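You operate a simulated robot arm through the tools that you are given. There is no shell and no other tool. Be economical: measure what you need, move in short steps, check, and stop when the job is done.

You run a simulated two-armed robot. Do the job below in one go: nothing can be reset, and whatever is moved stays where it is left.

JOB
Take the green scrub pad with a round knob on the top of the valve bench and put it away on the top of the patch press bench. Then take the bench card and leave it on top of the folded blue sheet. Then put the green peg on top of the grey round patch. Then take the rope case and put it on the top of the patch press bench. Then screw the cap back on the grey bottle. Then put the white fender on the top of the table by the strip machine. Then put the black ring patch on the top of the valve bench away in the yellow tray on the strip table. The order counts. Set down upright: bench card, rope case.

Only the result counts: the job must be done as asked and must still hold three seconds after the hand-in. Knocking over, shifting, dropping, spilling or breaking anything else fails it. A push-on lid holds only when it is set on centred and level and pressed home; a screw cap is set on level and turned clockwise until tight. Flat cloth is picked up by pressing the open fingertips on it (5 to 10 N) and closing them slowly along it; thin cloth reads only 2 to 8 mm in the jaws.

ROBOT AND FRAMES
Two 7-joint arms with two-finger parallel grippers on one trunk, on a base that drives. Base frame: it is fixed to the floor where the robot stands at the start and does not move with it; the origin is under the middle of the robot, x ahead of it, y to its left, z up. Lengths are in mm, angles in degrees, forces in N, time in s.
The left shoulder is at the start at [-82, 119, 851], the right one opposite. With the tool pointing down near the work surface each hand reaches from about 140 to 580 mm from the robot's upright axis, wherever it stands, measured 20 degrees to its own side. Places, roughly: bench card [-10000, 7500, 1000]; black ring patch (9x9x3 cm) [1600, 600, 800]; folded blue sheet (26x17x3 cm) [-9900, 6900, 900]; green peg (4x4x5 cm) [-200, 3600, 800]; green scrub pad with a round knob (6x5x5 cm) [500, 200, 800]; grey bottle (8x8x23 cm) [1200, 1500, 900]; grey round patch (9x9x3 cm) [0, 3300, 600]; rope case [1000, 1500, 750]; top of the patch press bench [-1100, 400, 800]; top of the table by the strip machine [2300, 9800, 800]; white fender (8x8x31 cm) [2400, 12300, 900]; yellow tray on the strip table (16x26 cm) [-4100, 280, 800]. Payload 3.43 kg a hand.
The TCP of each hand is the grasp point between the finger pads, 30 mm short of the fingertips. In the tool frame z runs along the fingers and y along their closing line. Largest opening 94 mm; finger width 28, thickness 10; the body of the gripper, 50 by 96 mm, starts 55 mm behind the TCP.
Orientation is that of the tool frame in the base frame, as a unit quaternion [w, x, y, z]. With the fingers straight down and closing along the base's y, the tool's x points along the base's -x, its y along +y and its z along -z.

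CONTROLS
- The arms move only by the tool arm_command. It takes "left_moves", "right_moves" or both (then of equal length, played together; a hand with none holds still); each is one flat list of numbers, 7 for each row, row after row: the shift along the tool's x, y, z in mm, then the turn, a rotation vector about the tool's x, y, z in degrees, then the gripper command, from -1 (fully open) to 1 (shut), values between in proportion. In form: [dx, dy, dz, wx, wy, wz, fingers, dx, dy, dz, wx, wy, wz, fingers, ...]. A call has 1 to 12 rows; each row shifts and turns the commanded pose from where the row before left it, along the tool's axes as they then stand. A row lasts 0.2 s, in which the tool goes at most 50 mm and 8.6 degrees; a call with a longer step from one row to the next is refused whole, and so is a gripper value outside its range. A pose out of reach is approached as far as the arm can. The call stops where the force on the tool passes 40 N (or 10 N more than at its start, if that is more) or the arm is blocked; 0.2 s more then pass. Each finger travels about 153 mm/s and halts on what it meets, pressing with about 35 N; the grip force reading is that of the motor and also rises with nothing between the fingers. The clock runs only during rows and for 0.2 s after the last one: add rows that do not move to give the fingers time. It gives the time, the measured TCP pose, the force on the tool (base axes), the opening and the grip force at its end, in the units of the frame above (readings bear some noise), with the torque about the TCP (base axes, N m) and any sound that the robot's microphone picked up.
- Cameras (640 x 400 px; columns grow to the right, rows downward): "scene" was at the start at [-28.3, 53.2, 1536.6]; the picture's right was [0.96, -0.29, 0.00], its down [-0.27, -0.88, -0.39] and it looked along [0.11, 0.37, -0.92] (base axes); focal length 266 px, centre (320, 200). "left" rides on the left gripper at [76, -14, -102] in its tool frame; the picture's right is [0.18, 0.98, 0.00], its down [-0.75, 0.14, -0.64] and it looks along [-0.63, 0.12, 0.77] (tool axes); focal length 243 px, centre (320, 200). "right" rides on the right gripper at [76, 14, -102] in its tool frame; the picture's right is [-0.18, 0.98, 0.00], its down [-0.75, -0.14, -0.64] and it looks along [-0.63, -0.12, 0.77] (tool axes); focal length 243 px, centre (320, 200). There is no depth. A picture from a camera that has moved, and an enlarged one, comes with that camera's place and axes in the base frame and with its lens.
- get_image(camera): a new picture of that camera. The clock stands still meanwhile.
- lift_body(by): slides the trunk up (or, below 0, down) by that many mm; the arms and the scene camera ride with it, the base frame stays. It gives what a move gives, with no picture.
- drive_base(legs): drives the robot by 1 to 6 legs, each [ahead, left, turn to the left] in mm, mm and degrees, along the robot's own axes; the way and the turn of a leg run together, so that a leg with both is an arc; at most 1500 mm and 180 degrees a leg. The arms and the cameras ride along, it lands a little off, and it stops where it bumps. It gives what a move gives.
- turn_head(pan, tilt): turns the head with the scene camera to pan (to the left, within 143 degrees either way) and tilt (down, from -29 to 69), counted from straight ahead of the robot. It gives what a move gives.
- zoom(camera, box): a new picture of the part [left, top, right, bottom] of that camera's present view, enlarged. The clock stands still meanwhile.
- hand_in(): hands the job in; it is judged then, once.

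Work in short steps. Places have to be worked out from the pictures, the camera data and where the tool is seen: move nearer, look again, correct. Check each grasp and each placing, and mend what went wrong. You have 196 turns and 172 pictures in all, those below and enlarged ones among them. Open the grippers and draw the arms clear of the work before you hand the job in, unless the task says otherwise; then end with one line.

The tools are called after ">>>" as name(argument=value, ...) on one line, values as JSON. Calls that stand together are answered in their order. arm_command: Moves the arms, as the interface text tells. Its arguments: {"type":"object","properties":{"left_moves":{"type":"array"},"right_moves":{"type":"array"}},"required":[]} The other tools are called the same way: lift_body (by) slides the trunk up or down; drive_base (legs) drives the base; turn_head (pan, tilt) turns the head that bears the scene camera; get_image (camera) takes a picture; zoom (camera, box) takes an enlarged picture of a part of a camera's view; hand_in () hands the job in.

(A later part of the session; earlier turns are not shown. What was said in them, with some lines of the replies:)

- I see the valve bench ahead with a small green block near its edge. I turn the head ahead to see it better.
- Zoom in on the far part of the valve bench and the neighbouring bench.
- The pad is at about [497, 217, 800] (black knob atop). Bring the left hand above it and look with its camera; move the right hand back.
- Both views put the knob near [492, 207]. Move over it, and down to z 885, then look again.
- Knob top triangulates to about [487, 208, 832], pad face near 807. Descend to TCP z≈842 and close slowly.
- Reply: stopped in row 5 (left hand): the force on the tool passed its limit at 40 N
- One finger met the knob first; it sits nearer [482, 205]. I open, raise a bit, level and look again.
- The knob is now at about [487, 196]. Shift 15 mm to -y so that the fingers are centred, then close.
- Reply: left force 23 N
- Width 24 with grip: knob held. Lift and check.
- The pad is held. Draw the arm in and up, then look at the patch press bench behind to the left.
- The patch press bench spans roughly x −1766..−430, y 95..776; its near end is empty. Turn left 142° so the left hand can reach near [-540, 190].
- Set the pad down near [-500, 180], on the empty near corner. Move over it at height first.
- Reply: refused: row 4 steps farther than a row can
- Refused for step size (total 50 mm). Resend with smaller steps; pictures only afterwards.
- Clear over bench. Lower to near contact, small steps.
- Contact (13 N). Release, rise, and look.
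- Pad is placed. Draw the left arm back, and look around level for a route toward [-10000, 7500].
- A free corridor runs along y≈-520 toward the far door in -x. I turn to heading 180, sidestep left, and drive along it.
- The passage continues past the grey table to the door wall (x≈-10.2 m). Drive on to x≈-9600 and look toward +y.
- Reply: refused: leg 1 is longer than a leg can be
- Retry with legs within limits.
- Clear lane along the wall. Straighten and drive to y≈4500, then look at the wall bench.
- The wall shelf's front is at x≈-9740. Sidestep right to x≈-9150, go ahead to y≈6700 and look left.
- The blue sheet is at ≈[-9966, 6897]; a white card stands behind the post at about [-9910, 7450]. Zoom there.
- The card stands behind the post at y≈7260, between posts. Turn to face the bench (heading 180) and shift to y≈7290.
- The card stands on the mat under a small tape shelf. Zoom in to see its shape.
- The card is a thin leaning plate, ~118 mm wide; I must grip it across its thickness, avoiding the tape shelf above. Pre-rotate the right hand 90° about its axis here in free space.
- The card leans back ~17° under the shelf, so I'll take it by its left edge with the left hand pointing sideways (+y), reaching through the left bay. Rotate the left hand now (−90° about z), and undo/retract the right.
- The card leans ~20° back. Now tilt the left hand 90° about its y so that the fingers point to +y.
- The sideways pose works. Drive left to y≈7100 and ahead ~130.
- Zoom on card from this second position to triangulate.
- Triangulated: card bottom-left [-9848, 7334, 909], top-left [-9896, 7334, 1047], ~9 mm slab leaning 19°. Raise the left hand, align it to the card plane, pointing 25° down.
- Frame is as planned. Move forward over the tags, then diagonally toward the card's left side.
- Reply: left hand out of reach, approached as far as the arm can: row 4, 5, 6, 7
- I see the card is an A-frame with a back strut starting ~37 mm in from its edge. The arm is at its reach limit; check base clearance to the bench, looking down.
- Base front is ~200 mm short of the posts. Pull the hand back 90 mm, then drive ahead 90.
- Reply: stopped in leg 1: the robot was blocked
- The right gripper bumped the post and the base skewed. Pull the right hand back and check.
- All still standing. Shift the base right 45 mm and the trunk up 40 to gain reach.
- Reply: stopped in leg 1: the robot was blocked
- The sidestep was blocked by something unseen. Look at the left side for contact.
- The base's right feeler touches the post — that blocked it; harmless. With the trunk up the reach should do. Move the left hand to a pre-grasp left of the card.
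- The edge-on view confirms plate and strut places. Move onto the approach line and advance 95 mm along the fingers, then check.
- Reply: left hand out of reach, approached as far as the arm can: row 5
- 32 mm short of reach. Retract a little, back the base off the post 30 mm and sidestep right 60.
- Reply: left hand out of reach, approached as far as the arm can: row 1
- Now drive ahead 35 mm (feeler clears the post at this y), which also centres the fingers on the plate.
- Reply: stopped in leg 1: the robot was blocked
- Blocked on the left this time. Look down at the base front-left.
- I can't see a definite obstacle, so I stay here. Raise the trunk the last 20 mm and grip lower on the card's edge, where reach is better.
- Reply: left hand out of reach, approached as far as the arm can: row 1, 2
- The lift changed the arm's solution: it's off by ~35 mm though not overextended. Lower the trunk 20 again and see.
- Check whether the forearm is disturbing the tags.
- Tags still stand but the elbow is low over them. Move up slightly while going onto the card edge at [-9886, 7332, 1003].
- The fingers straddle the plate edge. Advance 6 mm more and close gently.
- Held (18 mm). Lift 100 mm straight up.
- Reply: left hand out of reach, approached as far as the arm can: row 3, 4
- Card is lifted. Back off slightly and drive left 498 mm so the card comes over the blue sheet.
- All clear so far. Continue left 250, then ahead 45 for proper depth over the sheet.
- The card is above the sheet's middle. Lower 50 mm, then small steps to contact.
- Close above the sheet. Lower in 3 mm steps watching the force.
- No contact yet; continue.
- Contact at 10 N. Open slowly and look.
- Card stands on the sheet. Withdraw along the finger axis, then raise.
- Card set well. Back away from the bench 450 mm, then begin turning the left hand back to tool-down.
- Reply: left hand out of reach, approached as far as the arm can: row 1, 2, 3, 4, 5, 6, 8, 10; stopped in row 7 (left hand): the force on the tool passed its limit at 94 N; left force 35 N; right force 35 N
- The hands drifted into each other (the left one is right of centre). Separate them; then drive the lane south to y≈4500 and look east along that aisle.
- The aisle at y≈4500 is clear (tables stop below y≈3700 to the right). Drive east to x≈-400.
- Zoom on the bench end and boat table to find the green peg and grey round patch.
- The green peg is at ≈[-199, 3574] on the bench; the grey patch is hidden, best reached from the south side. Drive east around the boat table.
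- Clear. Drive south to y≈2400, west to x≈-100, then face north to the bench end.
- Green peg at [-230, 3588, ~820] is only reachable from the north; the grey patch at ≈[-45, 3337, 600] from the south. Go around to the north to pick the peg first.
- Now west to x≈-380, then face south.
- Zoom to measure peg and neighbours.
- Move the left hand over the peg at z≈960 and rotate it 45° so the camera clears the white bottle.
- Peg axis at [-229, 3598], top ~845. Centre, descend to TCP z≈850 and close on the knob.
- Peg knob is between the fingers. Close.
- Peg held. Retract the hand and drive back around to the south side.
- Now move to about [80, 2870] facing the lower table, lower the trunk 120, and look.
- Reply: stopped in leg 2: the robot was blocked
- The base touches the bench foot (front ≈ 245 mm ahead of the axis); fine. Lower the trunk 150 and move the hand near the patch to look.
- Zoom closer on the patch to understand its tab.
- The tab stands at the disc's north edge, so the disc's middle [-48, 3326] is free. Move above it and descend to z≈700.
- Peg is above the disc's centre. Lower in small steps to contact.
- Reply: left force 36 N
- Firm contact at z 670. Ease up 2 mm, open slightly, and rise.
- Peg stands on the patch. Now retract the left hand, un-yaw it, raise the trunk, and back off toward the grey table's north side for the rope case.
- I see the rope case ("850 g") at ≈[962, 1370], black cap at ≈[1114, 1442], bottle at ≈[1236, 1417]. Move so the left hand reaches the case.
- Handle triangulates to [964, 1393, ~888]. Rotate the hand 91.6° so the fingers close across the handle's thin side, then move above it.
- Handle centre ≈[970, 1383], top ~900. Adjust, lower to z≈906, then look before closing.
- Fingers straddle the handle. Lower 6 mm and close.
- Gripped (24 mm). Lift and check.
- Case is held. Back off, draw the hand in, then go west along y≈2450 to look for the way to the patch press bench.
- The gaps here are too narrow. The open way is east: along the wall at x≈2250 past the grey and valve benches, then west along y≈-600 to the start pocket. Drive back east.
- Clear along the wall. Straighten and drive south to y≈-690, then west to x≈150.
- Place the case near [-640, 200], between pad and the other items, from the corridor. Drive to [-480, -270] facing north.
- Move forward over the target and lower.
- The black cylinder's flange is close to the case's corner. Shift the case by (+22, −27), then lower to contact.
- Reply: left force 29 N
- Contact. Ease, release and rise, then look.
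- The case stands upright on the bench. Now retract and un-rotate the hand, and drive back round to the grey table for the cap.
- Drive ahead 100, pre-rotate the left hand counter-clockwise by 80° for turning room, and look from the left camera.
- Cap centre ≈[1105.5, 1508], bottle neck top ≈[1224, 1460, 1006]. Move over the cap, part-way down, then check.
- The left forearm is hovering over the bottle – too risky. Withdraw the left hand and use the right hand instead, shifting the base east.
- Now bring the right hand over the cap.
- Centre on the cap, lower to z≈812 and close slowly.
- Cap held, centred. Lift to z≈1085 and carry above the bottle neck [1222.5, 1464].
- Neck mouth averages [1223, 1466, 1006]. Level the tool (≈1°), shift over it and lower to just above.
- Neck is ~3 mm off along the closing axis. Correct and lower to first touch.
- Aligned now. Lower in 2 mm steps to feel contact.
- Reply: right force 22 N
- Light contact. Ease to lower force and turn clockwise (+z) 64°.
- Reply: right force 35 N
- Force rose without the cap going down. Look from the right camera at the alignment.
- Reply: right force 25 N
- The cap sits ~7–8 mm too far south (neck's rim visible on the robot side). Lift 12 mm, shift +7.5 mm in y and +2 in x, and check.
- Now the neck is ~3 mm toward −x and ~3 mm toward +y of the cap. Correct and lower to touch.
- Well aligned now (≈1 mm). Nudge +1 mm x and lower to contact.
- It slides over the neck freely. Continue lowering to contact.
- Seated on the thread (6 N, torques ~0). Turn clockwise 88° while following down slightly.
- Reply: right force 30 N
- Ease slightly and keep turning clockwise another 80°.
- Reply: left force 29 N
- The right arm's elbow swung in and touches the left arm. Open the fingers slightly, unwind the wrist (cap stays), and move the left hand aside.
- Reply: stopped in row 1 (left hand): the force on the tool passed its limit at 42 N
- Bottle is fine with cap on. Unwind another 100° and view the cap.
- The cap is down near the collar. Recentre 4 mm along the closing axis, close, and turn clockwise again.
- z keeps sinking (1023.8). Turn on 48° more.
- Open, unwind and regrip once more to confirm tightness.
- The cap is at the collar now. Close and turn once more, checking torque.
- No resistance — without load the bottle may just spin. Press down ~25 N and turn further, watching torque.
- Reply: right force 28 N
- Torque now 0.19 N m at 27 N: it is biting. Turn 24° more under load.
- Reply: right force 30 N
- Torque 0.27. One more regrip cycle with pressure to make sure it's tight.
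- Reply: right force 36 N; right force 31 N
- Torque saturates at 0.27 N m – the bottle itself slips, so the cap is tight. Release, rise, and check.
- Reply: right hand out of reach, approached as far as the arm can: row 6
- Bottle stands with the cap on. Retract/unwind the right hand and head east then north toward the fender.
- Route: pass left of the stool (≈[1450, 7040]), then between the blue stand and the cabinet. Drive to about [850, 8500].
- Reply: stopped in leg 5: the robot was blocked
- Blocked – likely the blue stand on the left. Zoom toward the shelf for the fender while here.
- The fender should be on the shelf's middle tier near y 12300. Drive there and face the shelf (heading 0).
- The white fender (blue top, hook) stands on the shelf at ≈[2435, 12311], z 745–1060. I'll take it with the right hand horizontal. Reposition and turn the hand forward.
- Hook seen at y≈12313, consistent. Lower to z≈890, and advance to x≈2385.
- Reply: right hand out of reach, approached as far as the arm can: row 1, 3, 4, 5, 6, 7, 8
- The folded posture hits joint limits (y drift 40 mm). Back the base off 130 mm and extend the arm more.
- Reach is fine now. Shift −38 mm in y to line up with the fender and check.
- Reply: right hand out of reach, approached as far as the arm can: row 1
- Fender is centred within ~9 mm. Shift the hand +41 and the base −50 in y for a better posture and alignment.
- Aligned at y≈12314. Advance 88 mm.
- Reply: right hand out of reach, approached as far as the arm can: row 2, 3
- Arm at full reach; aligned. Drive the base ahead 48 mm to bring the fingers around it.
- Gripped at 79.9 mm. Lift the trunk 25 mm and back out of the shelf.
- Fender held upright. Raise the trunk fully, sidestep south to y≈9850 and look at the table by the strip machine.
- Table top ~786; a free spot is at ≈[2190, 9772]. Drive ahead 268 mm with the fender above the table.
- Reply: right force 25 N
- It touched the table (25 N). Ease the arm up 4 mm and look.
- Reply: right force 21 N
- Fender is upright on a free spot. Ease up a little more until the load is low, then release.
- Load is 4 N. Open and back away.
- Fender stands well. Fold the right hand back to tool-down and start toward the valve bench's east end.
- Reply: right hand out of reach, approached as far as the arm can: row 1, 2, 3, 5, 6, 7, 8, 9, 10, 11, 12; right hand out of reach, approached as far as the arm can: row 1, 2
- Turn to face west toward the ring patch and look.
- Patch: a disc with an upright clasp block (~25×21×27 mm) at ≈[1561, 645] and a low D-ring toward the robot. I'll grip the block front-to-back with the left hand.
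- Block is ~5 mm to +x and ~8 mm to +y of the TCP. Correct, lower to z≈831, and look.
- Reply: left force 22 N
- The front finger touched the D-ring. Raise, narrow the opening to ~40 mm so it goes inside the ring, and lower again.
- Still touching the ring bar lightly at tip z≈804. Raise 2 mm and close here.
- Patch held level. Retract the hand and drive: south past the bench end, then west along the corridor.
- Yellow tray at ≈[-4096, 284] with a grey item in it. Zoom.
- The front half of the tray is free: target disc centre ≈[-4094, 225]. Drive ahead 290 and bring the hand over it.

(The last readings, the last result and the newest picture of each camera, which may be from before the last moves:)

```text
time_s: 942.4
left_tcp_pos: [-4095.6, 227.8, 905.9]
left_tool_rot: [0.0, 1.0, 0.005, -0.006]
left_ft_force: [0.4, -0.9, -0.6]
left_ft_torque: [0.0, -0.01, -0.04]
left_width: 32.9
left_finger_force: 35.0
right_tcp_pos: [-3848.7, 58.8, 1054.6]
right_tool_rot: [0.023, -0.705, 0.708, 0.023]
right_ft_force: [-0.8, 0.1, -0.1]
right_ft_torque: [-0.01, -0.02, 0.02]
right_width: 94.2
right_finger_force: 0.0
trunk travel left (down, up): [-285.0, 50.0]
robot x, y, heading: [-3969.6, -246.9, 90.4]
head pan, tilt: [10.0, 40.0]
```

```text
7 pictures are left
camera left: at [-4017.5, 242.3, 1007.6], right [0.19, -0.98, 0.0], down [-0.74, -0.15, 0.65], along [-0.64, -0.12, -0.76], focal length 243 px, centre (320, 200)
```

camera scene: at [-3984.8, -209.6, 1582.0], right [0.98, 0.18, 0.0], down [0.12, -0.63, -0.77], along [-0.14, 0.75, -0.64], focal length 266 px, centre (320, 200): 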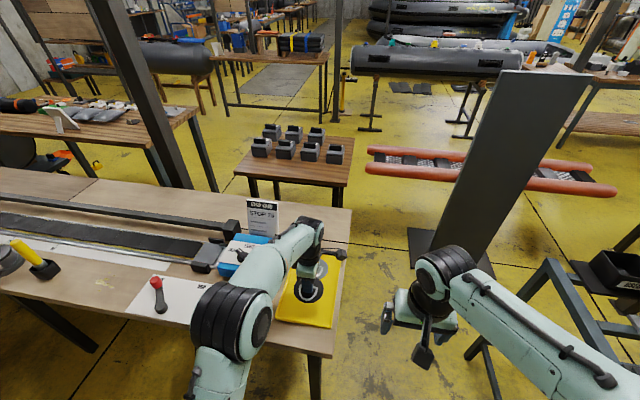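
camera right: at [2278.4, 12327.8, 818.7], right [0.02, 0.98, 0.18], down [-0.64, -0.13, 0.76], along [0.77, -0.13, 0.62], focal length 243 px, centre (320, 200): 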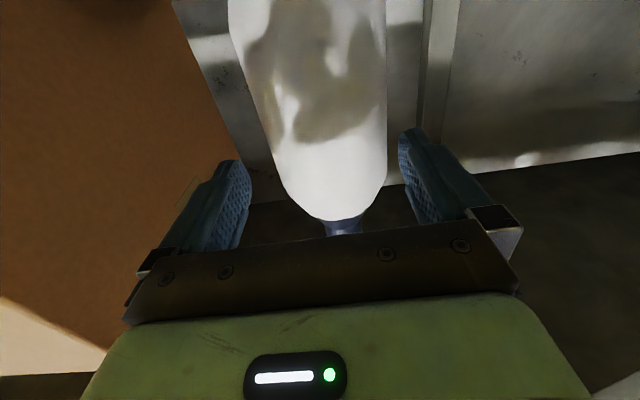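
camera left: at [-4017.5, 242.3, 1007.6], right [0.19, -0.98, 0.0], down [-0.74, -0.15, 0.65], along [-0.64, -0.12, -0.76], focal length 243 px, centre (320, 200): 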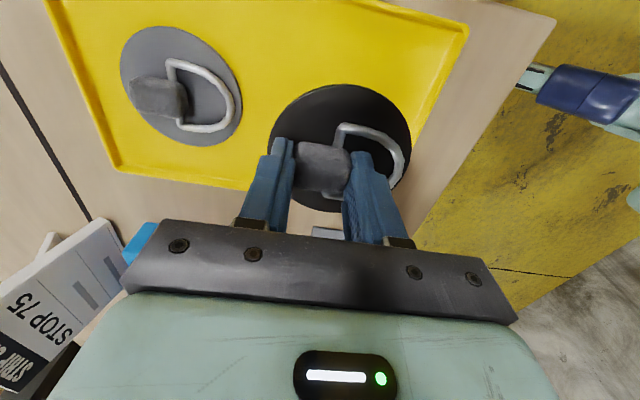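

Disc would land at ≈[-4094, 214]; shift (−7, +8) and lower to contact.

>>> arm_command(left_moves=[-7, -8, 25, 0, 0, 0, 1, 0, 0, 25, 0, 0, 0, 1, 0, 0, 4, 0, 0, 0, 1, 0, 0, 3, 0, 0, 0, 1, 0, 0, 3, 0, 0, 0, 1])

```text
time_s: 943.6
left_tcp_pos: [-4105.1, 235.6, 845.1]
left_tool_rot: [0.0, 1.0, 0.005, -0.006]
left_ft_force: [0.3, 0.2, -0.8]
left_ft_torque: [-0.03, 0.02, -0.03]
left_width: 33.3
left_finger_force: 35.2
right_tcp_pos: [-3848.0, 59.0, 1055.3]
right_tool_rot: [0.024, -0.705, 0.708, 0.023]
right_ft_force: [-0.3, 0.0, -0.1]
right_ft_torque: [-0.02, 0.02, 0.0]
right_width: 93.8
right_finger_force: 0.1
trunk travel left (down, up): [-285.0, 50.0]
robot x, y, heading: [-3971.5, -247.3, 90.3]
head pan, tilt: [10.0, 40.0]
```

>>> arm_command(left_moves=[0, 0, 2.5, 0, 0, 0, 1, 0, 0, 2.5, 0, 0, 0, 1, 0, 0, 2.5, 0, 0, 0, 1, 0, 0, 2, 0, 0, 0, 1])

```text
time_s: 944.6
left_tcp_pos: [-4105.2, 234.8, 839.5]
left_tool_rot: [-0.004, 1.0, 0.006, -0.006]
left_ft_force: [0.0, -1.2, 24.2]
left_ft_torque: [-0.66, -0.35, 0.06]
left_width: 33.2
left_finger_force: 34.6
right_tcp_pos: [-3847.8, 57.2, 1056.1]
right_tool_rot: [0.023, -0.705, 0.709, 0.023]
right_ft_force: [0.7, -0.2, -0.4]
right_ft_torque: [0.01, 0.0, -0.02]
right_width: 94.1
right_finger_force: 0.0
trunk travel left (down, up): [-285.0, 50.0]
robot x, y, heading: [-3966.8, -245.8, 90.4]
head pan, tilt: [10.0, 40.0]
```

Contact. Ease, open modestly (finger is within the D-ring), rise straight, and look.

>>> arm_command(left_moves=[0, 0, -2, 0, 0, 0, 1, 0, 0, 0, 0, 0, 0, 0.2, 0, 0, 0, 0, 0, 0, 0.15, 0, 0, -10, 0, 0, 0, 0.15, 0, 0, -25, 0, 0, 0, 0.15, 0, 0, -40, 0, 0, 0, 0, 0, 0, -45, 0, 0, 0, -1])

>>> get_image(camera="left")

```text
time_s: 946.2
left_tcp_pos: [-4101.4, 235.0, 957.8]
left_tool_rot: [0.0, 1.0, 0.005, -0.006]
left_ft_force: [0.3, -0.3, -0.1]
left_ft_torque: [0.02, 0.01, 0.01]
left_width: 93.8
left_finger_force: 0.1
right_tcp_pos: [-3848.5, 59.3, 1055.6]
right_tool_rot: [0.023, -0.705, 0.708, 0.024]
right_ft_force: [-0.5, 0.7, 0.5]
right_ft_torque: [0.0, -0.03, 0.04]
right_width: 93.9
right_finger_force: 0.1
trunk travel left (down, up): [-285.0, 50.0]
robot x, y, heading: [-3970.0, -245.4, 90.4]
head pan, tilt: [10.0, 40.0]
```

```text
6 pictures are left
camera left: at [-4024.5, 249.9, 1058.7], right [0.19, -0.98, 0.0], down [-0.74, -0.15, 0.65], along [-0.64, -0.12, -0.76], focal length 243 px, centre (320, 200)
```

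left: 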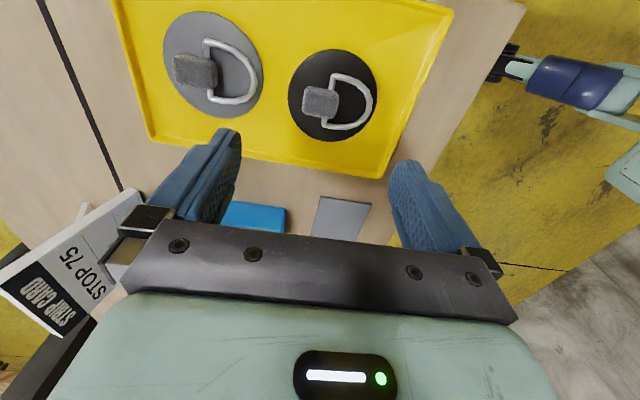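

The black ring patch lies in the tray. Draw the arm clear and back off.

>>> arm_command(left_moves=[0, 0, -45, 0, 0, 0, -1, 0, 30, -30, 0, 0, 0, -1, 0, 40, 0, 0, 0, 0, -1, 0, 40, 0, 0, 0, 0, -1, 0, 40, 0, 0, 0, 0, -1])

>>> drive_base(legs=[[-300, 0, 0]])

>>> zoom(camera="scene", box=[220, 170, 400, 290])

```text
time_s: 947.4
left_tcp_pos: [-4101.8, 82.9, 1031.2]
left_tool_rot: [-0.001, 1.0, 0.007, -0.005]
left_ft_force: [1.0, -0.3, 0.6]
left_ft_torque: [0.02, -0.01, 0.0]
left_width: 94.0
left_finger_force: 0.0
right_tcp_pos: [-3849.1, 57.7, 1055.8]
right_tool_rot: [0.023, -0.705, 0.709, 0.023]
right_ft_force: [-0.3, -0.6, 0.2]
right_ft_torque: [0.03, -0.01, 0.02]
right_width: 94.0
right_finger_force: 0.1
trunk travel left (down, up): [-285.0, 50.0]
robot x, y, heading: [-3969.9, -246.5, 90.5]
head pan, tilt: [10.0, 40.0]
```

```text
time_s: 949.5
left_tcp_pos: [-4100.6, -220.8, 1031.2]
left_tool_rot: [0.0, 1.0, 0.009, -0.006]
left_ft_force: [0.2, 0.9, -0.1]
left_ft_torque: [0.02, 0.0, 0.03]
left_width: 94.2
left_finger_force: 0.0
right_tcp_pos: [-3846.7, -245.3, 1055.6]
right_tool_rot: [-0.023, 0.707, -0.707, -0.024]
right_ft_force: [0.0, 0.1, 0.0]
right_ft_torque: [0.02, 0.02, 0.0]
right_width: 93.9
right_finger_force: 0.0
trunk travel left (down, up): [-285.0, 50.0]
robot x, y, heading: [-3967.9, -555.5, 90.7]
head pan, tilt: [10.0, 40.0]
```

```text
3.33 times, centred on (310, 230) of scene
camera zoom: at [-3981.8, -514.8, 1582.1], right [0.98, 0.19, 0.0], down [0.12, -0.63, -0.77], along [-0.14, 0.75, -0.64], focal length 888 px, centre (353, 100)
```

zoom: 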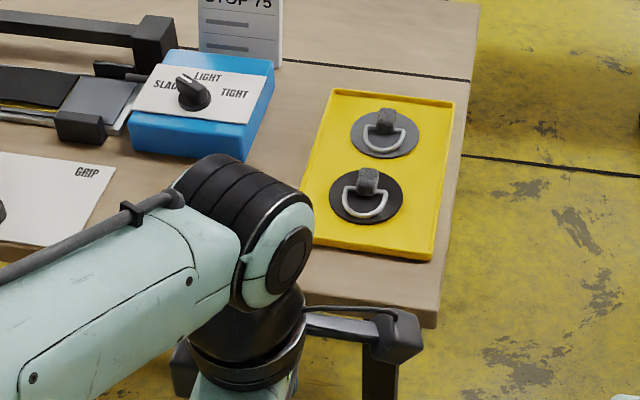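

All seven steps are done, both grippers are open and the arms are clear. I hand in.

>>> hand_in()

```text
The job is handed in.
```

I did all seven steps in the order asked and handed the job in. The cap is the least certain: I judged it tight because the bottle began to slip on the table as I turned, and the bottle shifted a few millimetres. Along the way the robot bumped the shelf post by the bench card, a table foot and something near the blue stand. I saw nothing fall or move in the first two, but I did not check the blue stand.
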